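You operate a simulated robot arm through the tools that you are given. There is no shell and no other tool.

You are at the controls of a simulated two-armed robot. One attempt, no reset.

JOB
Free the gate bolt: scrub the rust off its bar, grease it and slide it shut.
Fine: wire brush first, then the yellow grease brush; each goes back in its holder. A coat counts when it lies all over at full strength: go over it till it gets no stronger. What is to be rubbed or washed off counts as gone when no trace of it is left.

Only the result counts: the job must be done as asked and must still hold three seconds after the hand-in. Knocking over, shifting, dropping, spilling or breaking anything else fails it.

ROBOT AND FRAMES
Two 7-joint arms with three-finger grippers on one trunk that stands fixed in place. Base frame: the origin is at the foot of the trunk, x ahead of it, y to its left, z up. Readings come in m, rad, newtons and seconds.
The left shoulder is at [0.07, 0.165, 1.213], the right one opposite. With the tool pointing down near the work surface each hand reaches from about 0.38 to 0.88 m from the base axis, measured 20 degrees to its own side. Payload 3.91 kg a hand.
Tool frame (each hand has its own): the origin (TCP) lies between the finger pads and is the grasp point; the fingertips stand 0.03 m ahead of it; z points along the fingers, y is the line along which they close. The gripper opens to 0.116 m. The gripper's body begins 0.073 m behind the TCP.
Orientation is that of the tool frame in the base frame, as a unit quaternion [x, y, z, w]. With the fingers straight down and closing along the base's y, the tool's x points along the base's -x, its y along +y and its z along -z.

CONTROLS
- The arms move only by the tool nudge_tool. It takes "left_rows", "right_rows" or both (then of equal length, played together; a hand with none holds still); each is text: rows parted by semicolons, each of 6 numbers parted by spaces: the shift along the tool's x, y, z in mm, then the turn, a rotation vector about the tool's x, y, z in rad. In form: dx dy dz wx wy wz; .... A call has 1 to 20 rows; each row shifts and turns the commanded pose from where the row before left it, along the tool's axes as they then stand. "left_grip" and "right_grip" are, for a hand that has rows, the opening, from 0 (shut) to 1 (fully open), set as the call begins (left out, the last holds). Rows are played at 5 a second. More than 0.05 m and 0.15 rad between two rows, or a gripper value outside its range, and nothing of the call is played. A pose out of reach is approached as far as the arm can. The call stops where the force on the tool passes 40 N (or 10 N more than at its start, if that is more) or the arm is blocked; 0.2 s more then pass. Each finger travels about 0.153 m/s and halts on what it meets, pressing with about 23 N; the grip force reading is that of the motor and also rises with nothing between the fingers. The clock runs only during rows and for 0.2 s after the last one: add rows that do not move to give the fingers time. It gives the time, the measured TCP pose, the force on the tool (base axes), the opening and the grip force at its end, in the units of the frame above (readings bear some noise), with the torque about the TCP (base axes, N m) and any sound that the robot's microphone picked up.
- Cameras (640 x 400 px; columns grow to the right, rows downward): "scene" is now at [0.14, 0.0076, 1.5336]; the picture's right is [0.09, -1.00, 0.00], its down [-0.55, -0.05, -0.83] and it looks along [0.83, 0.07, -0.56] (base axes); focal length 319 px, centre (320, 200). "left" rides on the left gripper at [0.075, 0.017, -0.088] in its tool frame; the picture's right is [-0.22, 0.97, 0.00], its down [-0.70, -0.16, -0.70] and it looks along [-0.68, -0.16, 0.71] (tool axes); focal length 247 px, centre (320, 200). "right" rides on the right gripper at [0.052, 0.056, -0.088] in its tool frame; the picture's right is [-0.73, 0.68, 0.00], its down [-0.49, -0.52, -0.70] and it looks along [-0.48, -0.51, 0.71] (tool axes); focal length 247 px, centre (320, 200). There is no depth. A picture from a camera that has moved, and an enlarged one, comes with that camera's place and axes in the base frame and with its lens.
- snapshot(camera): a new picture of that camera. No time passes.
- slide_trunk(by): slides the trunk up (or, below 0, down) by that many m; the arms and the scene camera ride with it, the base frame stays. It gives what a move gives, with no picture.
- pan_tilt(pan, tilt): turns the head with the scene camera to pan (to the left, within 1.501 rad either way) and tilt (down, from -0.506 to 1.204), counted from straight ahead of the robot. It gives what a move gives.
- enlarge(camera, box): a new picture of the part [left, top, right, bottom] of that camera's present view, enlarged. No time passes.
- finish_job(): hands the job in; it is judged then, once.

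Nothing tells you positions but the pictures and the camera data. Unless the task says otherwise, let go and move clear before handing in.

The tools are called after "Request:" by a JSON object that holds its "name" and its "arguments". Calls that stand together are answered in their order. nudge_tool: Moves the arms, as the interface text tells. Its arguments: {"type":"object","properties":{"left_rows":{"type":"string"},"left_grip":{"type":"number"},"right_rows":{"type":"string"},"right_grip":{"type":"number"}},"required":[]} The other tools are called the same way: slide_trunk (by) slides the trunk up or down; pan_tilt (pan, tilt) turns the head that bears the scene camera; snapshot (camera) takes a picture; enlarge (camera, box) takes an enlarged picture of a part of a camera's view; finish_job () hands the job in.

At the start:

```text
time_s: 0.0
left_tcp_pos: [0.6376, 0.3004, 1.3236]
left_ee_rot: [0.001, 1.0, 0.0, 0.0]
left_contact_force: [0.3, 0.8, 0.6]
left_wrist_torque: [0.0, 0.01, 0.0]
left_gripper_width: 0.1161
left_gripper_force: 0.1
right_tcp_pos: [0.4128, -0.1343, 1.2916]
right_ee_rot: [0.001, 1.0, 0.0, 0.0]
right_contact_force: [-0.1, 0.4, -0.4]
right_wrist_torque: [0.02, -0.01, 0.04]
right_gripper_width: 0.1163
right_gripper_force: 0.1
trunk travel left (down, up): [-0.75, 0.09]
head pan, tilt: [0.087, 0.588]
```

scene: 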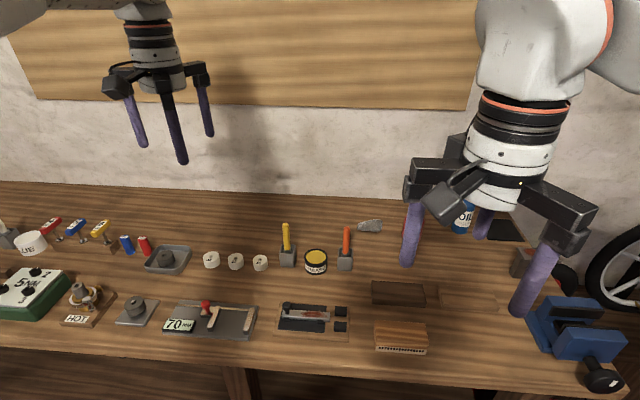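
right: 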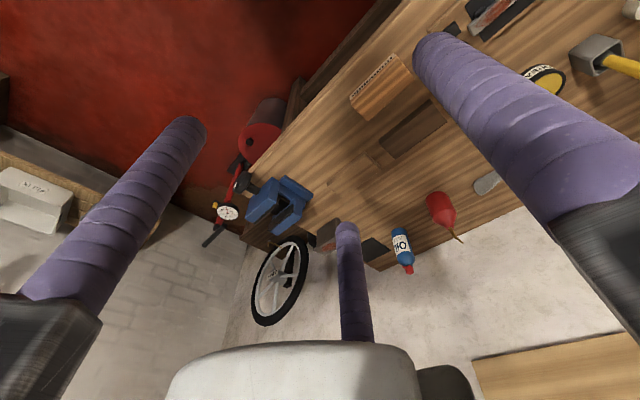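
left: 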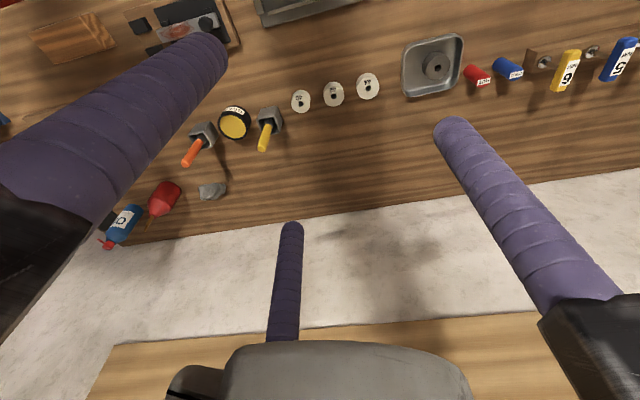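

I see a workbench with a gate bolt on a board (around column 310, row 318 in the scene view), a yellow-handled and an orange-handled brush in holders behind it. First I'll look closer at the bolt and the holders.

Request:
{"name": "enlarge", "arguments": {"camera": "scene", "box": [250, 280, 370, 355]}}

Request:
{"name": "enlarge", "arguments": {"camera": "scene", "box": [260, 205, 400, 292]}}

Request:
{"name": "enlarge", "arguments": {"camera": "scene", "box": [160, 200, 480, 400]}}

```text
5.33 times, centred on (310, 318) of scene
camera zoom: at [0.14, 0.0076, 1.5336], right [0.09, -1.0, 0.0], down [-0.55, -0.05, -0.83], along [0.83, 0.07, -0.56], focal length 1699 px, centre (373, -427)
```

zoom: 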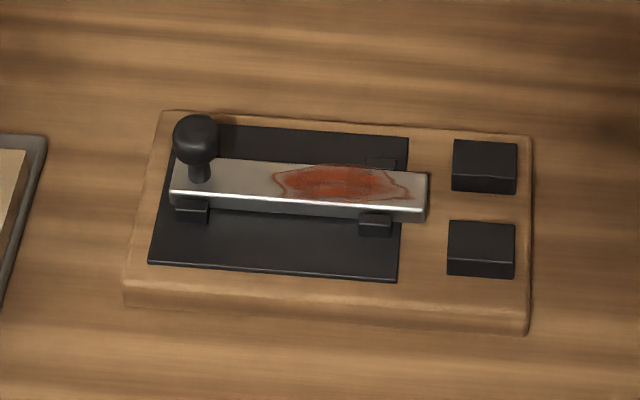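

```text
4.57 times, centred on (330, 248) of scene
camera zoom: at [0.14, 0.0076, 1.5336], right [0.09, -1.0, 0.0], down [-0.55, -0.05, -0.83], along [0.83, 0.07, -0.56], focal length 1456 px, centre (274, -22)
```

zoom: 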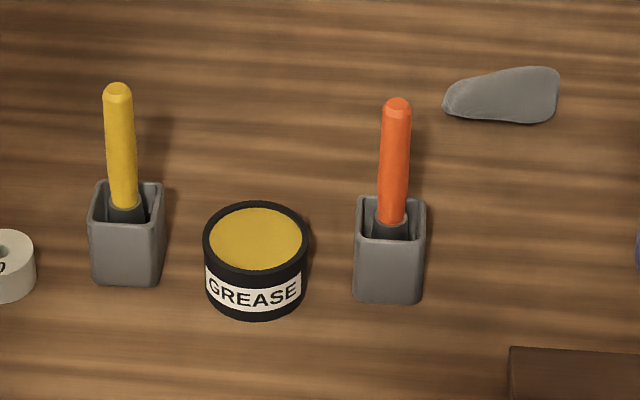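

```text
2.00 times, centred on (320, 300) of scene
camera zoom: at [0.14, 0.0076, 1.5336], right [0.09, -1.0, 0.0], down [-0.55, -0.05, -0.83], along [0.83, 0.07, -0.56], focal length 637 px, centre (320, 0)
```

zoom: 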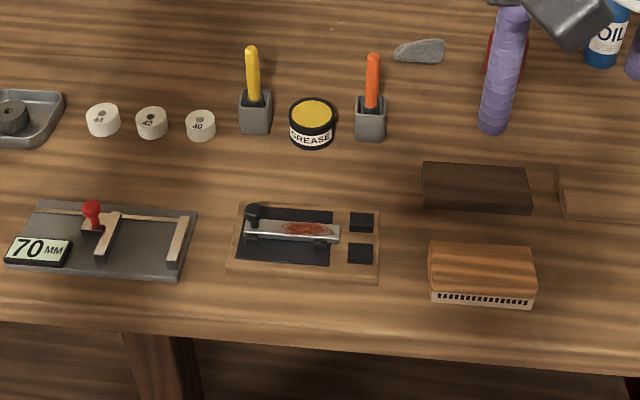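

The bar is rusty near its free end, with the knob at its left (+y) end and the keeper blocks to the right (-y). By rough triangulation the table is near z≈0.86, the bolt near (0.60, 0.08) and the brushes near x≈0.79. I'll move the right arm aside and bring the left hand over for a closer look.

Request:
{"name": "nudge_tool", "arguments": {"left_rows": "8.2 -35.7 24.8 0 0 0;8.2 -35.7 24.8 0 0 0;8.2 -35.7 24.8 0 0 0;8.2 -35.7 24.8 0 0 0;8.2 -35.7 24.8 0 0 0;8.2 -35.7 24.8 0 0 0;8.2 -35.7 24.8 0 0 0;0 0 0 0 0 0", "right_rows": "0 -38 0 0 0 0;0 -38 0 0 0 0;0 -38 0 0 0 0;0 -38 0 0 0 0;0 -38 0 0 0 0;0 -38 0 0 0 0;0 -38 0 0 0 0;0 0 0 0 0 0"}}

Request:
{"name": "snapshot", "arguments": {"camera": "left"}}

Request:
{"name": "snapshot", "arguments": {"camera": "scene"}}

```text
time_s: 1.8
left_tcp_pos: [0.5801, 0.0511, 1.148]
left_ee_rot: [-0.001, 1.0, -0.001, 0.001]
left_contact_force: [-0.4, -0.1, -0.5]
left_wrist_torque: [-0.03, -0.01, -0.03]
left_gripper_width: 0.116
left_gripper_force: 0.0
right_tcp_pos: [0.3993, -0.2907, 1.2371]
right_ee_rot: [0.001, 1.0, 0.0, 0.001]
right_contact_force: [0.0, -0.5, -0.1]
right_wrist_torque: [-0.02, -0.01, 0.03]
right_gripper_width: 0.1162
right_gripper_force: 0.0
right hand out of reach, approached as far as the arm can: row 4, 5, 6, 7
trunk travel left (down, up): [-0.75, 0.09]
head pan, tilt: [0.087, 0.588]
```

```text
taken
camera left: at [0.5054, 0.0683, 1.2361], right [0.22, 0.97, 0.0], down [0.7, -0.16, 0.7], along [0.68, -0.16, -0.71], focal length 247 px, centre (320, 200)
```

left: 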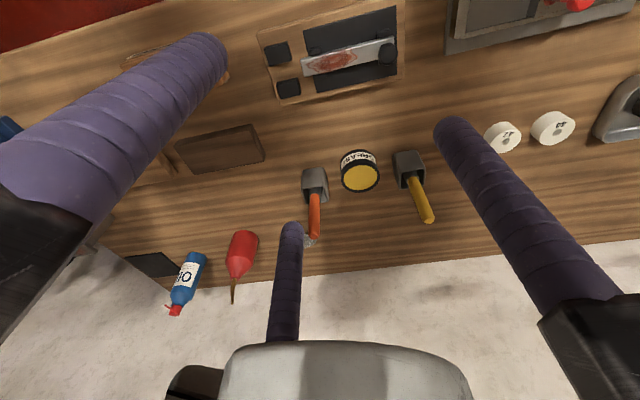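

```text
taken
camera scene: at [0.1399, 0.009, 1.5336], right [0.09, -1.0, 0.0], down [-0.55, -0.05, -0.83], along [0.83, 0.07, -0.56], focal length 319 px, centre (320, 200)
```

scene: 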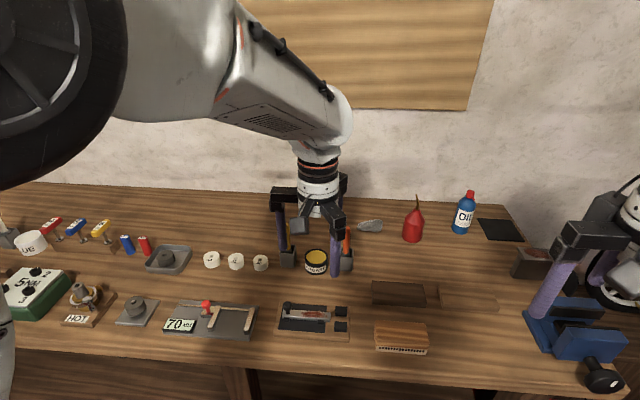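

The left camera now sees both brushes, the grease pot and the bolt. I'll enlarge these to triangulate positions.

Request:
{"name": "enlarge", "arguments": {"camera": "left", "box": [280, 135, 456, 245]}}

Request:
{"name": "enlarge", "arguments": {"camera": "left", "box": [250, 0, 410, 100]}}

Request:
{"name": "enlarge", "arguments": {"camera": "scene", "box": [260, 180, 400, 267]}}

```text
3.64 times, centred on (368, 190) of left
camera zoom: at [0.5054, 0.0683, 1.2361], right [0.22, 0.97, 0.0], down [0.7, -0.16, 0.7], along [0.68, -0.16, -0.71], focal length 898 px, centre (146, 236)
```

zoom: 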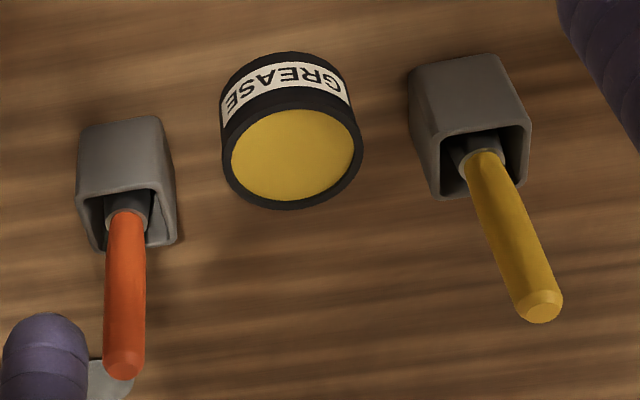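

```text
4.00 times, centred on (330, 50) of left
camera zoom: at [0.5054, 0.0683, 1.2361], right [0.22, 0.97, 0.0], down [0.7, -0.16, 0.7], along [0.68, -0.16, -0.71], focal length 988 px, centre (280, 800)
```

zoom: 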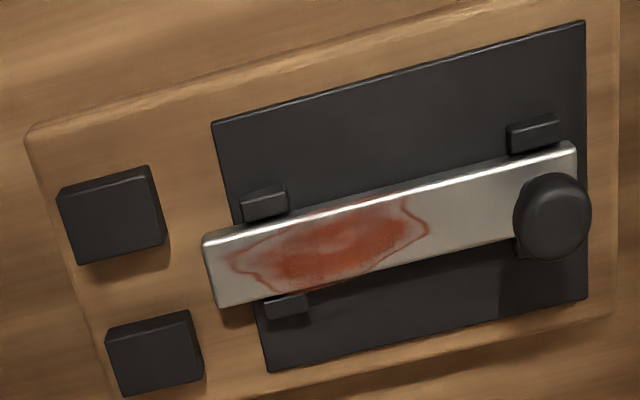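

```text
4.57 times, centred on (330, 224) of scene
camera zoom: at [0.1399, 0.009, 1.5336], right [0.09, -1.0, 0.0], down [-0.55, -0.05, -0.83], along [0.83, 0.07, -0.56], focal length 1456 px, centre (274, 93)
```

zoom: 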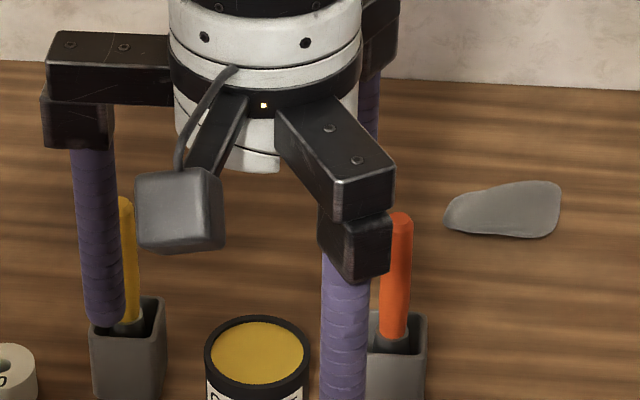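

Orange (wire) brush handle is at about (0.791, -0.006), top z≈1.016, holder rim z≈0.92. I'll bring the left hand above it, partly closed, and check alignment.

Request:
{"name": "nudge_tool", "arguments": {"left_rows": "-42.2 -11.4 0 0 0 0;-42.2 -11.4 0 0 0 0;-42.2 -11.4 10 0 0 0;-42.2 -11.4 30 0 0 0;-42.2 -11.4 38 0 0 0;0 0 0 0 0 0", "left_grip": 0.6}}

Request:
{"name": "snapshot", "arguments": {"camera": "left"}}

Request:
{"name": "snapshot", "arguments": {"camera": "scene"}}

```text
refused: row 4 steps farther than a row can; nothing moved
```

```text
taken
camera left: at [0.5054, 0.0683, 1.2361], right [0.22, 0.97, 0.0], down [0.7, -0.16, 0.7], along [0.68, -0.16, -0.71], focal length 247 px, centre (320, 200)
```

left: 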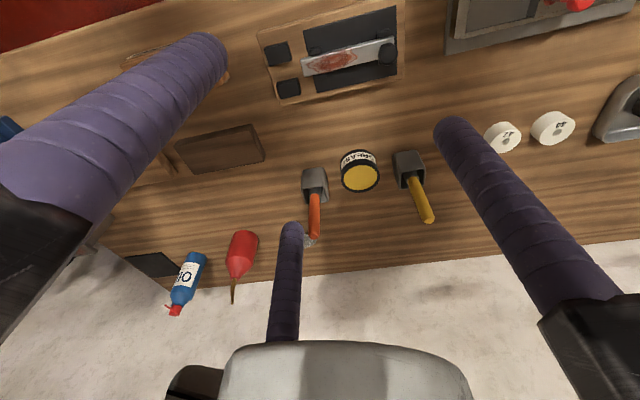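

```text
taken
camera scene: at [0.1399, 0.009, 1.5336], right [0.09, -1.0, 0.0], down [-0.55, -0.05, -0.83], along [0.83, 0.07, -0.56], focal length 319 px, centre (320, 200)
```

scene: 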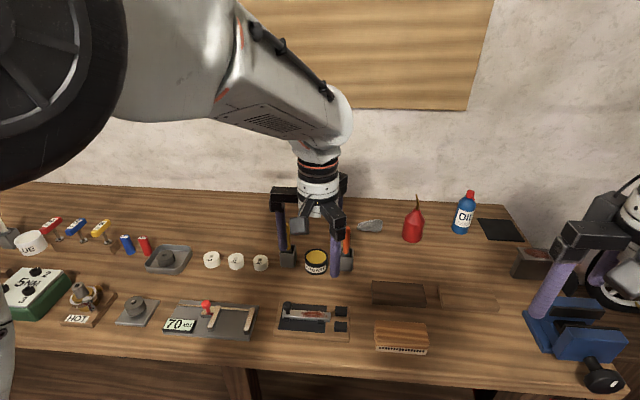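

The row was too long so nothing moved. I'll use shorter rows for the same path.

Request:
{"name": "nudge_tool", "arguments": {"left_rows": "-42.2 -11.4 0 0 0 0;-42.2 -11.4 0 0 0 0;-42.2 -11.4 0 0 0 0;-42.2 -11.4 0 0 0 0;-42.2 -11.4 0 0 0 0;0 0 38 0 0 0;0 0 38 0 0 0;0 0 0 0 0 0", "left_grip": 0.6}}

Request:
{"name": "snapshot", "arguments": {"camera": "left"}}

Request:
{"name": "enlarge", "arguments": {"camera": "scene", "box": [240, 150, 440, 275]}}

```text
time_s: 3.6
left_tcp_pos: [0.7687, -0.0001, 1.074]
left_ee_rot: [-0.002, 1.0, 0.0, 0.0]
left_contact_force: [0.1, -0.5, -0.5]
left_wrist_torque: [0.01, 0.02, -0.02]
left_gripper_width: 0.0696
left_gripper_force: 0.1
left hand out of reach, approached as far as the arm can: row 5
right_tcp_pos: [0.3992, -0.2913, 1.2369]
right_ee_rot: [0.002, 1.0, 0.0, 0.002]
right_contact_force: [-0.8, 0.4, -0.1]
right_wrist_torque: [-0.02, -0.03, 0.01]
right_gripper_width: 0.116
right_gripper_force: 0.1
trunk travel left (down, up): [-0.75, 0.09]
head pan, tilt: [0.087, 0.588]
```

```text
taken
camera left: at [0.6938, 0.0167, 1.1611], right [0.22, 0.97, 0.0], down [0.7, -0.16, 0.7], along [0.68, -0.16, -0.71], focal length 247 px, centre (320, 200)
```

left: 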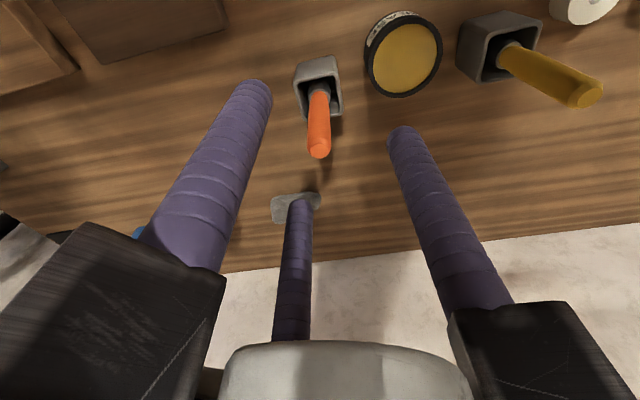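

```text
3.20 times, centred on (340, 212) of scene
camera zoom: at [0.1397, 0.0077, 1.5336], right [0.09, -1.0, 0.0], down [-0.55, -0.05, -0.83], along [0.83, 0.07, -0.55], focal length 1020 px, centre (256, 160)
```

zoom: 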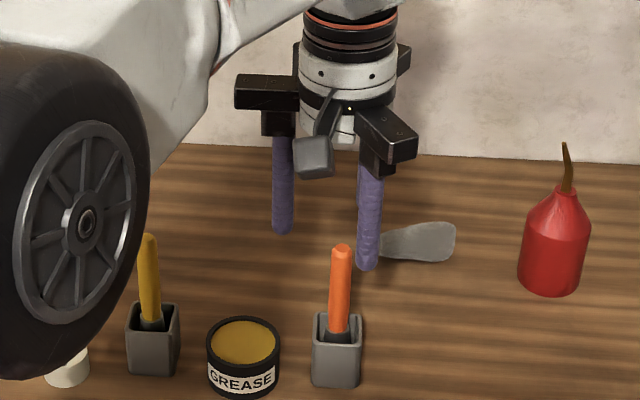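

The hand is just short of the brush at this height; the reach grows as it descends. I'll shift the remaining ~20 mm forward and take a check.

Request:
{"name": "nudge_tool", "arguments": {"left_rows": "-10 -2.5 8 0 0 0;-10 -2.5 8 0 0 0;0 0 0 0 0 0"}}

Request:
{"name": "enlarge", "arguments": {"camera": "left", "box": [240, 50, 400, 250]}}

Request:
{"name": "enlarge", "arguments": {"camera": "scene", "box": [290, 180, 390, 280]}}

```text
time_s: 4.4
left_tcp_pos: [0.7876, -0.0035, 1.0596]
left_ee_rot: [-0.001, 1.0, 0.0, 0.001]
left_contact_force: [0.0, -0.3, 0.1]
left_wrist_torque: [0.05, -0.03, 0.01]
left_gripper_width: 0.0697
left_gripper_force: 0.0
right_tcp_pos: [0.3984, -0.2904, 1.237]
right_ee_rot: [0.002, 1.0, 0.0, 0.002]
right_contact_force: [-0.3, 0.2, -0.3]
right_wrist_torque: [-0.01, -0.02, -0.03]
right_gripper_width: 0.116
right_gripper_force: 0.2
trunk travel left (down, up): [-0.75, 0.09]
head pan, tilt: [0.087, 0.588]
```

```text
2.00 times, centred on (320, 150) of left
camera zoom: at [0.7124, 0.0126, 1.1472], right [0.22, 0.98, 0.0], down [0.7, -0.16, 0.7], along [0.68, -0.16, -0.71], focal length 494 px, centre (320, 300)
```

zoom: 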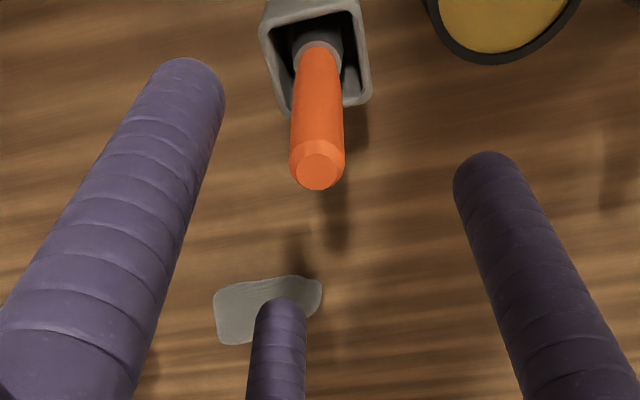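

```text
4.00 times, centred on (340, 230) of scene
camera zoom: at [0.1384, 0.0081, 1.5338], right [0.09, -1.0, 0.0], down [-0.55, -0.05, -0.83], along [0.83, 0.07, -0.55], focal length 1274 px, centre (240, 80)
```

zoom: 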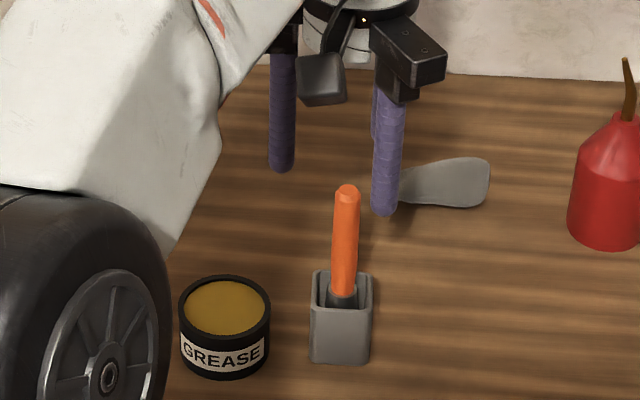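

The brush stands vertically at about (0.780, -0.0045), slightly nearer than the hand axis. I'll back off 7 mm and go down part way, then check centring between the fingers.

Request:
{"name": "nudge_tool", "arguments": {"left_rows": "7 0 0 0 0 0;0 -1 20 0 0 0;0 0 20 0 0 0;0 0 0 0 0 0"}}

Request:
{"name": "enlarge", "arguments": {"camera": "left", "box": [240, 50, 400, 250]}}

Request:
{"name": "enlarge", "arguments": {"camera": "scene", "box": [290, 180, 390, 280]}}

```text
time_s: 5.4
left_tcp_pos: [0.7871, -0.0082, 1.0186]
left_ee_rot: [0.0, 1.0, 0.001, -0.001]
left_contact_force: [-0.2, 0.0, 0.1]
left_wrist_torque: [-0.03, -0.03, -0.01]
left_gripper_width: 0.0696
left_gripper_force: 0.0
left hand out of reach, approached as far as the arm can: row 1
right_tcp_pos: [0.3988, -0.2921, 1.2372]
right_ee_rot: [0.002, 1.0, 0.0, 0.001]
right_contact_force: [-0.6, 0.6, -0.2]
right_wrist_torque: [0.04, -0.02, 0.05]
right_gripper_width: 0.1162
right_gripper_force: 0.1
trunk travel left (down, up): [-0.75, 0.09]
head pan, tilt: [0.087, 0.588]
```

```text
2.00 times, centred on (320, 150) of left
camera zoom: at [0.7129, 0.0083, 1.1066], right [0.22, 0.97, 0.0], down [0.7, -0.16, 0.7], along [0.68, -0.16, -0.72], focal length 494 px, centre (320, 300)
```

zoom: 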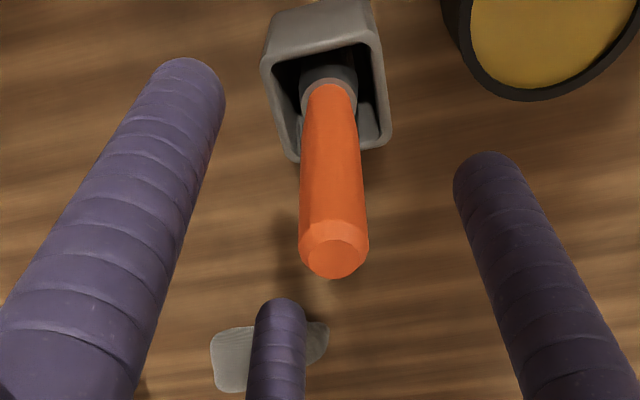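

```text
4.00 times, centred on (340, 230) of scene
camera zoom: at [0.1396, 0.0074, 1.5336], right [0.09, -1.0, 0.0], down [-0.55, -0.05, -0.83], along [0.83, 0.07, -0.55], focal length 1274 px, centre (240, 80)
```

zoom: 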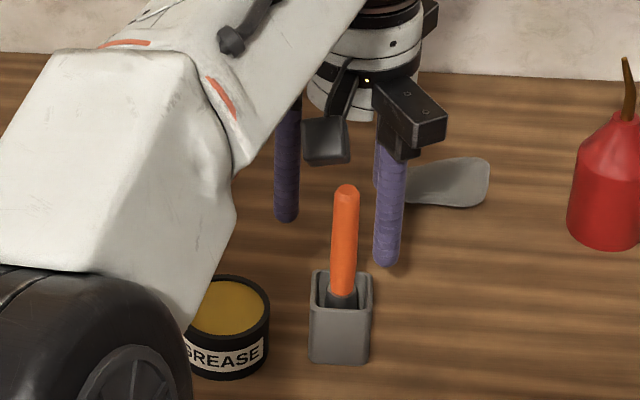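

The handle sits about 5 mm nearer to the robot and 3.5 mm to +y of the hand axis. I'll correct with small steps and see how the arm follows.

Request:
{"name": "nudge_tool", "arguments": {"left_rows": "3 2 0 0 0 0;3 2 0 0 0 0;0 0 0 0 0 0"}}

Request:
{"name": "enlarge", "arguments": {"camera": "left", "box": [240, 50, 400, 250]}}

```text
time_s: 6.2
left_tcp_pos: [0.7881, -0.0048, 1.0181]
left_ee_rot: [0.0, 1.0, 0.001, -0.002]
left_contact_force: [0.6, 0.4, -0.2]
left_wrist_torque: [0.01, -0.01, 0.02]
left_gripper_width: 0.0693
left_gripper_force: 0.1
left hand out of reach, approached as far as the arm can: row 1, 2
right_tcp_pos: [0.3998, -0.2912, 1.237]
right_ee_rot: [0.002, 1.0, 0.0, 0.001]
right_contact_force: [0.6, 0.2, 0.0]
right_wrist_torque: [-0.01, 0.02, 0.02]
right_gripper_width: 0.1161
right_gripper_force: 0.2
trunk travel left (down, up): [-0.75, 0.09]
head pan, tilt: [0.087, 0.588]
```

```text
2.00 times, centred on (320, 150) of left
camera zoom: at [0.7143, 0.0115, 1.1066], right [0.22, 0.97, 0.0], down [0.7, -0.16, 0.7], along [0.68, -0.16, -0.72], focal length 494 px, centre (320, 300)
```

zoom: 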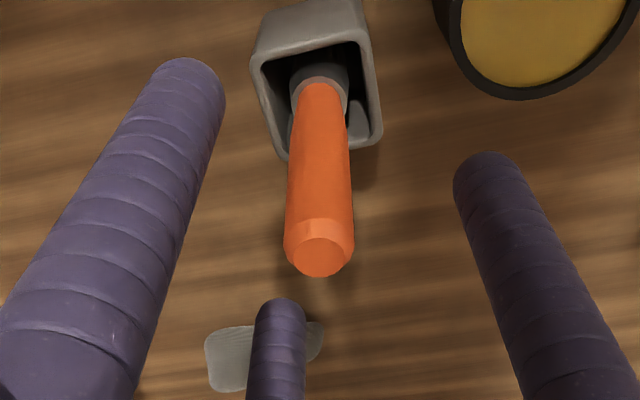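

Sideways follows but the backward step had no effect yet; the commanded pose probably still lies ahead of the reach limit. I'll command a further 10 mm back.

Request:
{"name": "nudge_tool", "arguments": {"left_rows": "4 0 0 0 0 0;4 0 0 0 0 0;4 0 0 0 0 0;0 0 0 0 0 0"}}

```text
time_s: 7.2
left_tcp_pos: [0.7882, -0.0077, 1.0178]
left_ee_rot: [-0.001, 1.0, 0.001, -0.001]
left_contact_force: [-0.6, 0.2, -0.4]
left_wrist_torque: [-0.01, 0.0, -0.05]
left_gripper_width: 0.0697
left_gripper_force: 0.1
left hand out of reach, approached as far as the arm can: row 1, 2, 3
right_tcp_pos: [0.3996, -0.2933, 1.2358]
right_ee_rot: [0.001, 1.0, 0.0, 0.001]
right_contact_force: [-1.1, -0.1, -0.6]
right_wrist_torque: [0.01, 0.01, -0.01]
right_gripper_width: 0.1158
right_gripper_force: 0.0
trunk travel left (down, up): [-0.75, 0.09]
head pan, tilt: [0.087, 0.588]
```

The arm is stretched straight (singular), so small backward steps don't take. Raising the trunk 0.07 m lifts the hand straight off the handle and improves the reach at this height.

Request:
{"name": "slide_trunk", "arguments": {"by": 0.07}}

```text
time_s: 8.3
left_tcp_pos: [0.7888, -0.0084, 1.0882]
left_ee_rot: [-0.001, 1.0, 0.001, 0.0]
left_contact_force: [-0.2, -0.1, -0.2]
left_wrist_torque: [0.01, -0.02, 0.0]
left_gripper_width: 0.0697
left_gripper_force: 0.0
right_tcp_pos: [0.3998, -0.2925, 1.3078]
right_ee_rot: [0.002, 1.0, 0.0, 0.001]
right_contact_force: [0.4, -0.2, -0.9]
right_wrist_torque: [0.02, 0.01, -0.01]
right_gripper_width: 0.1157
right_gripper_force: 0.1
trunk travel left (down, up): [-0.82, 0.02]
head pan, tilt: [0.087, 0.588]
```

The hand is now clear above the handle. I'll take one larger step back to get the elbow bent.

Request:
{"name": "nudge_tool", "arguments": {"left_rows": "45 0 0 0 0 0;45 0 0 0 0 0;0 0 0 0 0 0"}}

```text
time_s: 9.1
left_tcp_pos: [0.776, -0.0391, 1.095]
left_ee_rot: [-0.001, 1.0, 0.001, -0.002]
left_contact_force: [-0.8, -0.9, 0.2]
left_wrist_torque: [-0.01, 0.04, 0.04]
left_gripper_width: 0.0695
left_gripper_force: 0.0
left hand out of reach, approached as far as the arm can: row 1, 2
right_tcp_pos: [0.4005, -0.292, 1.3066]
right_ee_rot: [0.002, 1.0, 0.001, 0.002]
right_contact_force: [0.4, 0.3, -0.6]
right_wrist_torque: [0.02, -0.03, 0.0]
right_gripper_width: 0.1161
right_gripper_force: 0.1
trunk travel left (down, up): [-0.82, 0.02]
head pan, tilt: [0.087, 0.588]
```

The arm rotated rather than bending its elbow. I'll add idle rows to see whether it converges on the commanded pose.

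Request:
{"name": "nudge_tool", "arguments": {"left_rows": "0 0 0 0 0 0;0 0 0 0 0 0;0 0 0 0 0 0;0 0 0 0 0 0"}}

Request:
{"name": "snapshot", "arguments": {"camera": "scene"}}

```text
time_s: 10.1
left_tcp_pos: [0.7754, -0.0385, 1.0938]
left_ee_rot: [0.0, 1.0, 0.001, -0.002]
left_contact_force: [-0.4, -0.4, -1.2]
left_wrist_torque: [-0.01, -0.02, -0.02]
left_gripper_width: 0.0696
left_gripper_force: 0.1
right_tcp_pos: [0.3999, -0.2916, 1.3066]
right_ee_rot: [0.002, 1.0, 0.0, 0.002]
right_contact_force: [-0.5, -0.1, -0.2]
right_wrist_torque: [-0.02, -0.04, -0.02]
right_gripper_width: 0.1162
right_gripper_force: 0.0
trunk travel left (down, up): [-0.82, 0.02]
head pan, tilt: [0.087, 0.588]
```

```text
taken
camera scene: at [0.14, 0.0073, 1.6036], right [0.09, -1.0, 0.0], down [-0.55, -0.05, -0.83], along [0.83, 0.07, -0.56], focal length 319 px, centre (320, 200)
```

scene: 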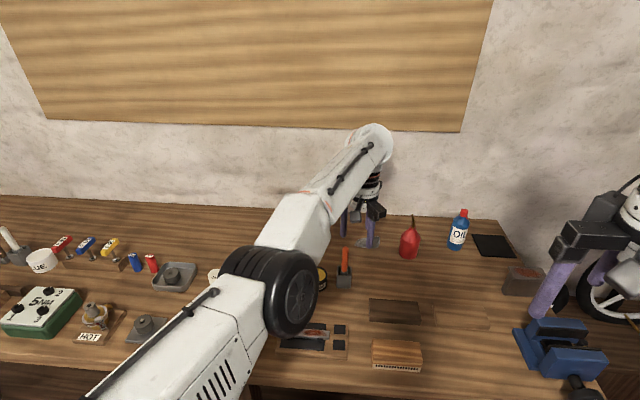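

The elbow is straight. I'll try many small steps directly toward the shoulder so the elbow can start to bend.

Request:
{"name": "nudge_tool", "arguments": {"left_rows": "3 0.9 0 0 0 0;3 0.9 0 0 0 0;3 0.9 0 0 0 0;3 0.9 0 0 0 0;3 0.9 0 0 0 0;3 0.9 0 0 0 0;3 0.9 0 0 0 0;3 0.9 0 0 0 0;3 0.9 0 0 0 0;3 0.9 0 0 0 0;3 0.9 0 0 0 0;3 0.9 0 0 0 0;3 0.9 0 0 0 0;3 0.9 0 0 0 0;3 0.9 0 0 0 0"}}

```text
time_s: 13.3
left_tcp_pos: [0.7749, -0.0408, 1.0944]
left_ee_rot: [0.0, 1.0, 0.001, -0.002]
left_contact_force: [-0.1, -0.7, 0.1]
left_wrist_torque: [0.0, -0.01, -0.04]
left_gripper_width: 0.0696
left_gripper_force: 0.1
left hand out of reach, approached as far as the arm can: row 1, 2, 4, 5, 7, 8, 9, 11, 12, 13, 14, 15
right_tcp_pos: [0.3985, -0.292, 1.3067]
right_ee_rot: [0.002, 1.0, 0.0, 0.001]
right_contact_force: [-0.7, -0.6, 0.4]
right_wrist_torque: [0.01, 0.02, 0.0]
right_gripper_width: 0.1159
right_gripper_force: 0.1
trunk travel left (down, up): [-0.82, 0.02]
head pan, tilt: [0.087, 0.588]
```

No effect yet. I'll move up first (which should bend the elbow), then back toward the shoulder.

Request:
{"name": "nudge_tool", "arguments": {"left_rows": "10 3 -45 0 0 0;10 3 -45 0 0 0;30 9 -30 0 0 0;40 12 0 0 0 0;40 12 0 0 0 0;0 0 0 0 0 0"}}

```text
time_s: 14.7
left_tcp_pos: [0.7541, -0.0429, 1.2296]
left_ee_rot: [0.0, 1.0, 0.001, -0.002]
left_contact_force: [-0.4, -0.7, -0.1]
left_wrist_torque: [0.02, -0.02, 0.05]
left_gripper_width: 0.0698
left_gripper_force: 0.1
left hand out of reach, approached as far as the arm can: row 1, 2, 3, 4, 5
right_tcp_pos: [0.399, -0.2916, 1.3063]
right_ee_rot: [0.002, 1.0, 0.0, 0.001]
right_contact_force: [-0.6, -0.5, 0.6]
right_wrist_torque: [-0.03, -0.01, -0.01]
right_gripper_width: 0.1158
right_gripper_force: 0.0
trunk travel left (down, up): [-0.82, 0.02]
head pan, tilt: [0.087, 0.588]
```

Still on the straight-arm sphere. I'll try sideways (+y) motion combined with backward steps instead.

Request:
{"name": "nudge_tool", "arguments": {"left_rows": "15 45 0 0 0 0;15 45 0 0 0 0;15 45 0 0 0 0;15 45 0 0 0 0;40 -5 0 0 0 0;40 -5 0 0 0 0;0 0 0 0 0 0"}}

Request:
{"name": "snapshot", "arguments": {"camera": "scene"}}

```text
time_s: 16.3
left_tcp_pos: [0.7797, 0.0674, 1.2697]
left_ee_rot: [-0.002, 1.0, 0.001, -0.002]
left_contact_force: [0.0, 0.8, -0.1]
left_wrist_torque: [0.0, 0.01, 0.02]
left_gripper_width: 0.0698
left_gripper_force: 0.0
left hand out of reach, approached as far as the arm can: row 1, 2, 3, 4, 5, 6
right_tcp_pos: [0.4005, -0.2908, 1.3061]
right_ee_rot: [0.002, 1.0, 0.0, 0.001]
right_contact_force: [0.2, 0.2, 0.2]
right_wrist_torque: [-0.03, 0.0, 0.04]
right_gripper_width: 0.1158
right_gripper_force: 0.0
trunk travel left (down, up): [-0.82, 0.02]
head pan, tilt: [0.087, 0.588]
```

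```text
taken
camera scene: at [0.1407, 0.0089, 1.6035], right [0.09, -1.0, 0.0], down [-0.55, -0.05, -0.83], along [0.83, 0.07, -0.56], focal length 319 px, centre (320, 200)
```

scene: 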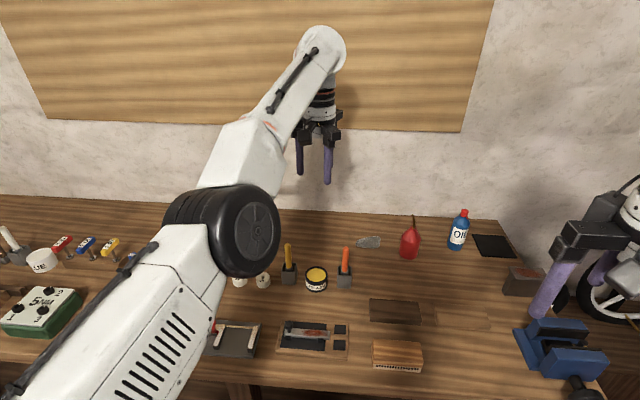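

The arm is still straight. Tilting the hand (fingers forward) forces the wrist back and should bend the elbow; the hand is high and clear of everything.

Request:
{"name": "nudge_tool", "arguments": {"left_rows": "0 0 0 0 -0.14 0;0 0 0 0 -0.14 0;0 0 0 0 -0.14 0;0 0 0 0 0 0"}}

```text
time_s: 17.3
left_tcp_pos: [0.8631, 0.0454, 1.2978]
left_ee_rot: [0.0, 0.978, 0.001, 0.207]
left_contact_force: [0.0, 0.2, 0.4]
left_wrist_torque: [0.03, 0.01, 0.0]
left_gripper_width: 0.0695
left_gripper_force: 0.0
left hand out of reach, approached as far as the arm can: row 1, 2, 3
right_tcp_pos: [0.4, -0.2923, 1.3062]
right_ee_rot: [0.002, 1.0, 0.0, 0.002]
right_contact_force: [0.4, -0.4, 0.2]
right_wrist_torque: [-0.02, 0.02, 0.0]
right_gripper_width: 0.1163
right_gripper_force: 0.1
trunk travel left (down, up): [-0.82, 0.02]
head pan, tilt: [0.087, 0.588]
```

The hand tilted but the wrist stayed out. Now I'll step straight back in the base frame with the tilted hand.

Request:
{"name": "nudge_tool", "arguments": {"left_rows": "36.6 0 -16.2 0 0 0;36.6 0 -16.2 0 0 0;36.6 0 -16.2 0 0 0;0 0 0 0 0 0"}}

```text
time_s: 18.3
left_tcp_pos: [0.8414, 0.0159, 1.3315]
left_ee_rot: [0.0, 0.978, 0.001, 0.206]
left_contact_force: [0.3, 0.3, -0.3]
left_wrist_torque: [-0.01, 0.01, 0.0]
left_gripper_width: 0.0697
left_gripper_force: 0.1
left hand out of reach, approached as far as the arm can: row 1, 2, 3
right_tcp_pos: [0.3994, -0.2911, 1.3065]
right_ee_rot: [0.002, 1.0, 0.001, 0.001]
right_contact_force: [0.2, -0.3, -0.3]
right_wrist_torque: [-0.01, -0.02, -0.01]
right_gripper_width: 0.1158
right_gripper_force: 0.1
trunk travel left (down, up): [-0.82, 0.02]
head pan, tilt: [0.087, 0.588]
```

The arm still slides along a limit surface. I'll look at the whole arm with the head to understand its posture.

Request:
{"name": "pan_tilt", "arguments": {"pan": 0.5, "tilt": 0.3}}

Request:
{"name": "snapshot", "arguments": {"camera": "scene"}}

Request:
{"name": "snapshot", "arguments": {"camera": "right"}}

```text
time_s: 19.1
left_tcp_pos: [0.8418, 0.0136, 1.3316]
left_ee_rot: [0.0, 0.978, 0.001, 0.207]
left_contact_force: [0.3, 0.3, 0.2]
left_wrist_torque: [0.02, -0.01, 0.01]
left_gripper_width: 0.0696
left_gripper_force: 0.0
right_tcp_pos: [0.4005, -0.2918, 1.308]
right_ee_rot: [0.002, 1.0, 0.001, 0.001]
right_contact_force: [-0.8, -0.1, -0.7]
right_wrist_torque: [0.02, 0.01, -0.01]
right_gripper_width: 0.116
right_gripper_force: 0.0
trunk travel left (down, up): [-0.82, 0.02]
head pan, tilt: [0.499, 0.3]
```

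```text
taken
camera scene: at [0.1336, 0.0442, 1.63], right [0.48, -0.88, 0.0], down [-0.26, -0.14, -0.96], along [0.84, 0.46, -0.3], focal length 319 px, centre (320, 200)
```

scene: 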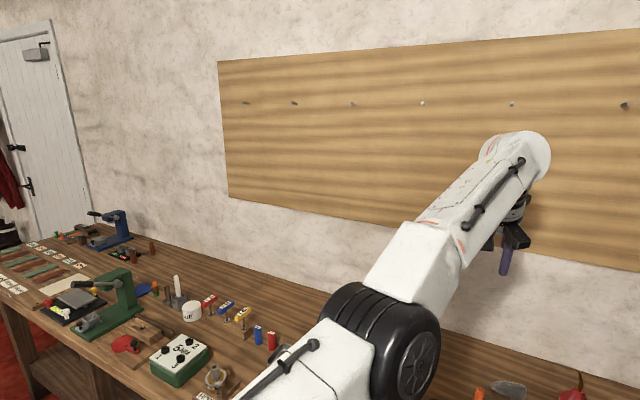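

```text
taken
camera right: at [0.3473, -0.235, 1.3951], right [0.73, 0.68, 0.0], down [0.48, -0.53, 0.7], along [0.48, -0.51, -0.71], focal length 247 px, centre (320, 200)
```

right: 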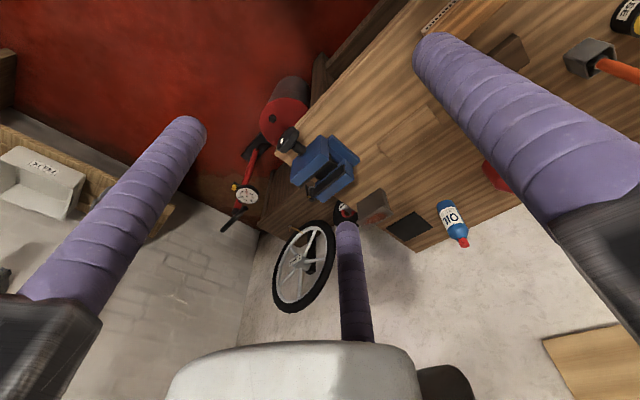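

The elbow axis is nearly horizontal, so the elbow bends in a vertical plane; going down (with some backward motion) should bend it the natural way. The hand is high enough for a 150 mm descent in free air.

Request:
{"name": "nudge_tool", "arguments": {"left_rows": "34.5 0 28.5 0 0 0;34.5 0 28.5 0 0 0;34.5 0 28.5 0 0 0;34.5 0 28.5 0 0 0;0 0 0 0 0 0"}}

```text
time_s: 20.4
left_tcp_pos: [0.8636, -0.0222, 1.1976]
left_ee_rot: [-0.001, 0.978, 0.001, 0.207]
left_contact_force: [-0.4, 0.5, -0.5]
left_wrist_torque: [0.03, -0.03, -0.02]
left_gripper_width: 0.0696
left_gripper_force: 0.1
left hand out of reach, approached as far as the arm can: row 1, 2, 3, 4
right_tcp_pos: [0.3987, -0.292, 1.3071]
right_ee_rot: [0.002, 1.0, 0.0, 0.0]
right_contact_force: [0.6, 0.2, 0.2]
right_wrist_torque: [-0.03, -0.02, -0.01]
right_gripper_width: 0.116
right_gripper_force: 0.0
trunk travel left (down, up): [-0.82, 0.02]
head pan, tilt: [0.499, 0.3]
```

The elbow was originally bent upward and may have slipped slightly past straight the wrong way. Pitching the hand the other way (fingers back toward the robot) while easing inward should bring the elbow back to the upward bend.

Request:
{"name": "nudge_tool", "arguments": {"left_rows": "0 0 0 0 0.14 0;0 0 0 0 0.14 0;0 0 0 0 0.14 0;0 0 0 0 0.14 0;0 0 0 0 0.14 0;0 0 0 0 0 0"}}

```text
time_s: 21.8
left_tcp_pos: [0.7552, 0.0972, 1.2181]
left_ee_rot: [0.0, 0.994, 0.001, -0.107]
left_contact_force: [-0.8, -0.2, 0.0]
left_wrist_torque: [0.0, -0.01, -0.01]
left_gripper_width: 0.0694
left_gripper_force: 0.0
left hand out of reach, approached as far as the arm can: row 1, 2, 3, 4, 5
right_tcp_pos: [0.3997, -0.2932, 1.307]
right_ee_rot: [0.001, 1.0, 0.001, 0.001]
right_contact_force: [0.8, -0.1, 0.3]
right_wrist_torque: [0.05, 0.0, 0.0]
right_gripper_width: 0.1159
right_gripper_force: 0.1
trunk travel left (down, up): [-0.82, 0.02]
head pan, tilt: [0.499, 0.3]
```

Now I'll try inward-and-down steps from this pose.

Request:
{"name": "nudge_tool", "arguments": {"left_rows": "25 0 26 0 0 0;25 0 26 0 0 0;25 0 26 0 0 0;0 0 0 0 0 0"}}

Request:
{"name": "snapshot", "arguments": {"camera": "scene"}}

```text
time_s: 22.8
left_tcp_pos: [0.7589, 0.0776, 1.1699]
left_ee_rot: [0.0, 0.994, 0.001, -0.107]
left_contact_force: [-0.1, 0.4, -0.1]
left_wrist_torque: [-0.01, 0.02, -0.02]
left_gripper_width: 0.0694
left_gripper_force: 0.0
left hand out of reach, approached as far as the arm can: row 1, 2, 3
right_tcp_pos: [0.3995, -0.2915, 1.3073]
right_ee_rot: [0.002, 1.0, 0.0, -0.001]
right_contact_force: [-1.0, -0.1, 1.3]
right_wrist_torque: [0.01, -0.02, 0.0]
right_gripper_width: 0.1159
right_gripper_force: 0.0
trunk travel left (down, up): [-0.82, 0.02]
head pan, tilt: [0.499, 0.3]
```

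```text
taken
camera scene: at [0.1334, 0.0447, 1.63], right [0.48, -0.88, 0.0], down [-0.26, -0.14, -0.96], along [0.84, 0.46, -0.3], focal length 319 px, centre (320, 200)
```

scene: 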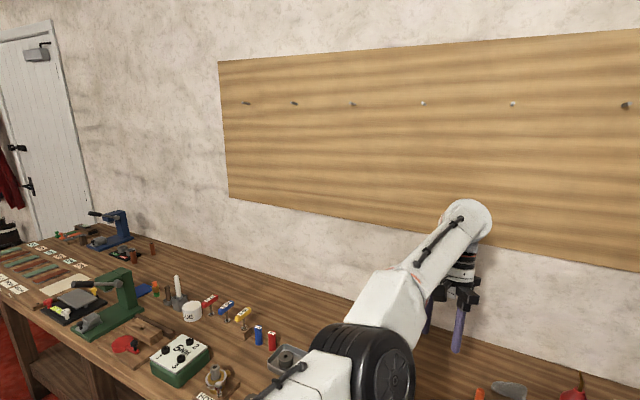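

Vertical moves don't bend the elbow, but pitching the fingers toward the robot combined with a large inward step should. I'll try that combination.

Request:
{"name": "nudge_tool", "arguments": {"left_rows": "47 0 10 0 0.14 0;46 0 15 0 0.14 0;45 0 20 0 0.14 0;0 0 0 0 0 0"}}

```text
time_s: 23.8
left_tcp_pos: [0.6304, 0.0611, 1.1782]
left_ee_rot: [-0.001, 0.95, 0.001, -0.311]
left_contact_force: [0.0, -0.3, 0.6]
left_wrist_torque: [-0.02, 0.05, -0.04]
left_gripper_width: 0.0696
left_gripper_force: 0.1
left hand out of reach, approached as far as the arm can: row 1
right_tcp_pos: [0.4015, -0.2954, 1.3054]
right_ee_rot: [0.002, 1.0, 0.002, -0.001]
right_contact_force: [0.4, -0.7, -0.4]
right_wrist_torque: [0.07, 0.08, -0.02]
right_gripper_width: 0.1162
right_gripper_force: 0.2
trunk travel left (down, up): [-0.82, 0.02]
head pan, tilt: [0.499, 0.3]
```

The elbow is bent again. Now I'll rotate the hand back to vertical in place, which moves the wrist further inward.

Request:
{"name": "nudge_tool", "arguments": {"left_rows": "0 0 0 0 -0.14 0;0 0 0 0 -0.14 0;0 0 0 0 -0.14 0;0 0 0 0 -0.14 0;0 0 0 0 -0.073 0;0 0 0 0 0 0"}}

Request:
{"name": "pan_tilt", "arguments": {"pan": 0.087, "tilt": 0.65}}

Request:
{"name": "snapshot", "arguments": {"camera": "scene"}}

```text
time_s: 25.1
left_tcp_pos: [0.6279, 0.0658, 1.179]
left_ee_rot: [0.0, 1.0, 0.001, 0.001]
left_contact_force: [-0.3, -0.6, 0.2]
left_wrist_torque: [0.02, -0.02, 0.01]
left_gripper_width: 0.0696
left_gripper_force: 0.1
right_tcp_pos: [0.4008, -0.2917, 1.306]
right_ee_rot: [0.002, 1.0, 0.0, 0.0]
right_contact_force: [0.2, -0.4, 0.4]
right_wrist_torque: [-0.02, 0.02, -0.03]
right_gripper_width: 0.1161
right_gripper_force: 0.0
trunk travel left (down, up): [-0.82, 0.02]
head pan, tilt: [0.499, 0.3]
```

```text
time_s: 26.0
left_tcp_pos: [0.6276, 0.065, 1.1805]
left_ee_rot: [0.0, 1.0, 0.001, 0.001]
left_contact_force: [-0.6, -0.7, 0.0]
left_wrist_torque: [0.0, 0.02, 0.01]
left_gripper_width: 0.0694
left_gripper_force: 0.0
right_tcp_pos: [0.3999, -0.2904, 1.3064]
right_ee_rot: [0.002, 1.0, 0.0, 0.001]
right_contact_force: [0.6, 0.2, 0.0]
right_wrist_torque: [0.02, 0.0, 0.0]
right_gripper_width: 0.1156
right_gripper_force: 0.0
trunk travel left (down, up): [-0.82, 0.02]
head pan, tilt: [0.087, 0.649]
```

```text
taken
camera scene: at [0.1377, 0.0072, 1.5983], right [0.09, -1.0, 0.0], down [-0.6, -0.05, -0.8], along [0.79, 0.07, -0.6], focal length 319 px, centre (320, 200)
```

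scene: 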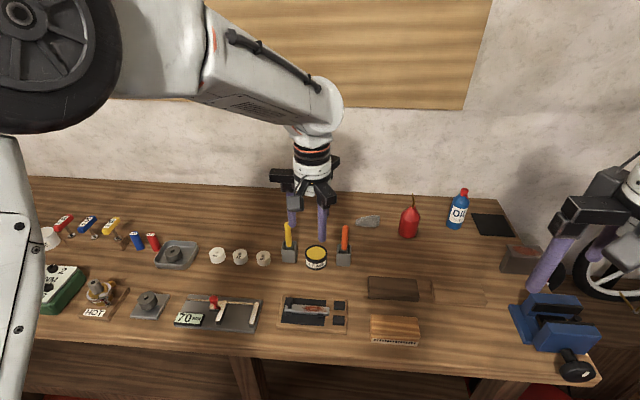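

The elbow is up again. I've refined the wire brush handle to about (0.780, -0.004), top z≈1.023, which is close to the reach limit, so I'll return the trunk to its first height (best reach there) and approach with exact steps.

Request:
{"name": "slide_trunk", "arguments": {"by": -0.07}}

Request:
{"name": "nudge_tool", "arguments": {"left_rows": "-37 -17.2 10 0 0 0;-37 -17.2 10 0 0 0;-37 -17.2 10 0 0 0;-30 -17.2 5 0 0 0;0 0 0 0 0 0"}}

Request:
{"name": "enlarge", "arguments": {"camera": "left", "box": [240, 50, 400, 250]}}

```text
time_s: 27.1
left_tcp_pos: [0.6264, 0.0641, 1.1094]
left_ee_rot: [-0.001, 1.0, 0.0, 0.001]
left_contact_force: [-0.1, 0.5, 0.2]
left_wrist_torque: [0.02, 0.03, 0.01]
left_gripper_width: 0.0697
left_gripper_force: 0.0
right_tcp_pos: [0.3992, -0.2897, 1.2377]
right_ee_rot: [0.001, 1.0, 0.0, 0.001]
right_contact_force: [0.1, -0.3, -0.6]
right_wrist_torque: [0.01, -0.01, -0.02]
right_gripper_width: 0.1155
right_gripper_force: 0.0
trunk travel left (down, up): [-0.75, 0.09]
head pan, tilt: [0.087, 0.649]
```

```text
time_s: 28.3
left_tcp_pos: [0.7668, -0.0037, 1.0763]
left_ee_rot: [-0.001, 1.0, -0.001, 0.001]
left_contact_force: [0.4, 0.0, -0.5]
left_wrist_torque: [0.0, -0.04, 0.02]
left_gripper_width: 0.0695
left_gripper_force: 0.1
right_tcp_pos: [0.3979, -0.2907, 1.2376]
right_ee_rot: [0.001, 1.0, 0.0, 0.001]
right_contact_force: [0.3, 0.2, 0.5]
right_wrist_torque: [-0.01, -0.03, -0.04]
right_gripper_width: 0.116
right_gripper_force: 0.0
trunk travel left (down, up): [-0.75, 0.09]
head pan, tilt: [0.087, 0.649]
```

```text
2.00 times, centred on (320, 150) of left
camera zoom: at [0.6914, 0.0131, 1.1648], right [0.22, 0.97, 0.0], down [0.69, -0.16, 0.7], along [0.68, -0.16, -0.71], focal length 494 px, centre (320, 300)
```

zoom: 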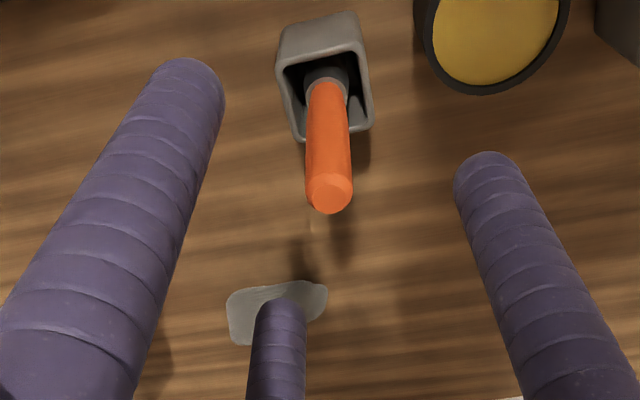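

The handle is 13 mm ahead of the axis. I'll move forward that much and check.

Request:
{"name": "nudge_tool", "arguments": {"left_rows": "-6.5 0 5 0 0 0;-6 0.3 5 0 0 0;0 0 0 0 0 0"}}

Request:
{"name": "enlarge", "arguments": {"camera": "left", "box": [240, 50, 400, 250]}}

```text
time_s: 29.1
left_tcp_pos: [0.78, -0.0035, 1.0651]
left_ee_rot: [0.0, 1.0, 0.0, 0.001]
left_contact_force: [-0.8, -0.8, -0.3]
left_wrist_torque: [0.01, -0.04, -0.01]
left_gripper_width: 0.0695
left_gripper_force: 0.0
right_tcp_pos: [0.3992, -0.2915, 1.2375]
right_ee_rot: [0.002, 1.0, 0.0, 0.0]
right_contact_force: [0.5, -1.3, -0.4]
right_wrist_torque: [-0.04, 0.0, -0.02]
right_gripper_width: 0.1159
right_gripper_force: 0.0
trunk travel left (down, up): [-0.75, 0.09]
head pan, tilt: [0.087, 0.649]
```

```text
2.00 times, centred on (320, 150) of left
camera zoom: at [0.7051, 0.0133, 1.1536], right [0.22, 0.97, 0.0], down [0.7, -0.16, 0.7], along [0.68, -0.16, -0.71], focal length 494 px, centre (320, 300)
```

zoom: 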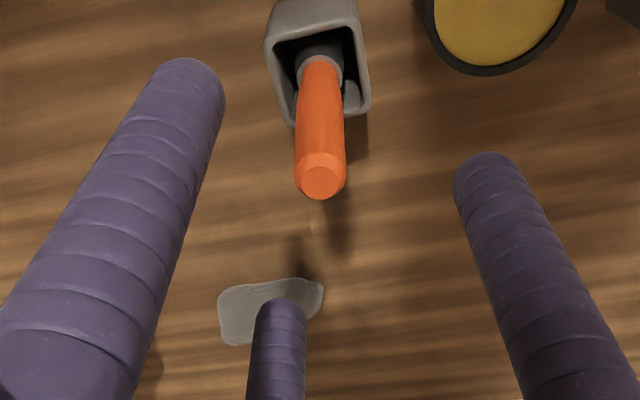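

Well centred now. I'll descend 80 mm straight down so the fingertips end just above the holder rim, and check.

Request:
{"name": "nudge_tool", "arguments": {"left_rows": "-0.5 0 20 0 0 0;-0.5 0 20 0 0 0;0 0 20 0 0 0;0 0 17 0 0 0;0 0 0 0 0 0"}}

Request:
{"name": "enlarge", "arguments": {"camera": "left", "box": [240, 50, 400, 250]}}

Request:
{"name": "enlarge", "arguments": {"camera": "scene", "box": [280, 160, 400, 280]}}

```text
time_s: 30.3
left_tcp_pos: [0.7811, -0.0034, 0.9889]
left_ee_rot: [-0.001, 1.0, 0.001, 0.001]
left_contact_force: [0.1, -0.2, 0.6]
left_wrist_torque: [0.01, 0.01, 0.0]
left_gripper_width: 0.0698
left_gripper_force: 0.0
right_tcp_pos: [0.3991, -0.2923, 1.238]
right_ee_rot: [0.002, 1.0, 0.0, 0.001]
right_contact_force: [0.6, -0.7, 0.1]
right_wrist_torque: [0.0, -0.01, 0.0]
right_gripper_width: 0.1162
right_gripper_force: 0.1
trunk travel left (down, up): [-0.75, 0.09]
head pan, tilt: [0.087, 0.649]
```

```text
2.00 times, centred on (320, 150) of left
camera zoom: at [0.7063, 0.014, 1.0774], right [0.22, 0.97, 0.0], down [0.7, -0.16, 0.7], along [0.68, -0.16, -0.71], focal length 494 px, centre (320, 300)
```

zoom: 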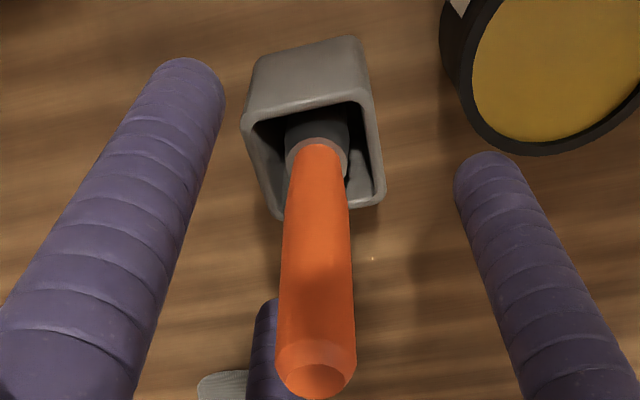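

```text
3.33 times, centred on (340, 220) of scene
camera zoom: at [0.1377, 0.0072, 1.5283], right [0.09, -1.0, 0.0], down [-0.6, -0.05, -0.8], along [0.79, 0.07, -0.6], focal length 1062 px, centre (253, 133)
```

zoom: 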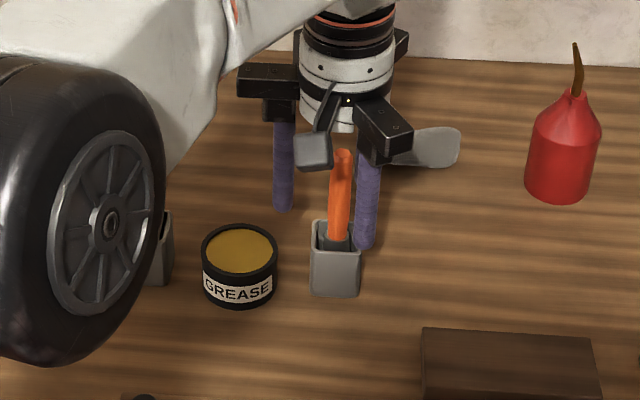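

The handle is centred within about 2 mm and the fingertips are above the rim. Closing the grip.

Request:
{"name": "nudge_tool", "arguments": {"left_rows": "0 0 0 0 0 0;0 0 0 0 0 0;0 0 0 0 0 0;0 0 0 0 0 0", "left_grip": 0}}

Request:
{"name": "enlarge", "arguments": {"camera": "left", "box": [240, 50, 400, 250]}}

Request:
{"name": "enlarge", "arguments": {"camera": "scene", "box": [280, 160, 400, 280]}}

```text
time_s: 31.3
left_tcp_pos: [0.7817, -0.0029, 0.9895]
left_ee_rot: [0.0, 1.0, 0.0, 0.0]
left_contact_force: [0.2, 0.4, 0.4]
left_wrist_torque: [0.0, -0.01, -0.05]
left_gripper_width: 0.0171
left_gripper_force: 22.7
right_tcp_pos: [0.3992, -0.2912, 1.2365]
right_ee_rot: [0.002, 1.0, 0.0, 0.001]
right_contact_force: [-0.2, -0.7, -0.1]
right_wrist_torque: [-0.01, -0.01, -0.02]
right_gripper_width: 0.116
right_gripper_force: 0.0
trunk travel left (down, up): [-0.75, 0.09]
head pan, tilt: [0.087, 0.649]
```

```text
2.00 times, centred on (320, 150) of left
camera zoom: at [0.7065, 0.0141, 1.0774], right [0.22, 0.97, 0.0], down [0.7, -0.16, 0.7], along [0.68, -0.16, -0.71], focal length 494 px, centre (320, 300)
```

zoom: 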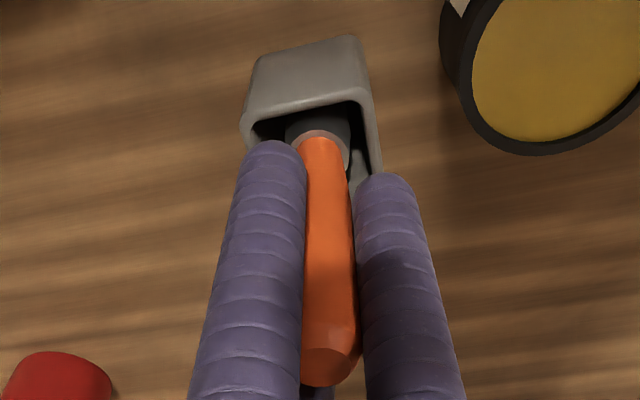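

```text
3.33 times, centred on (340, 220) of scene
camera zoom: at [0.1381, 0.0072, 1.5282], right [0.09, -1.0, 0.0], down [-0.6, -0.05, -0.8], along [0.79, 0.07, -0.6], focal length 1062 px, centre (253, 133)
```

zoom: 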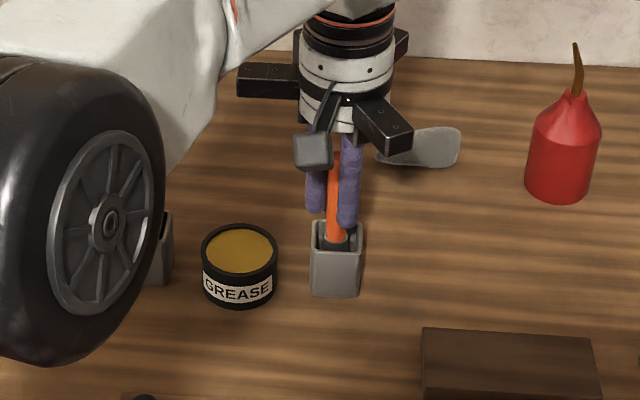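

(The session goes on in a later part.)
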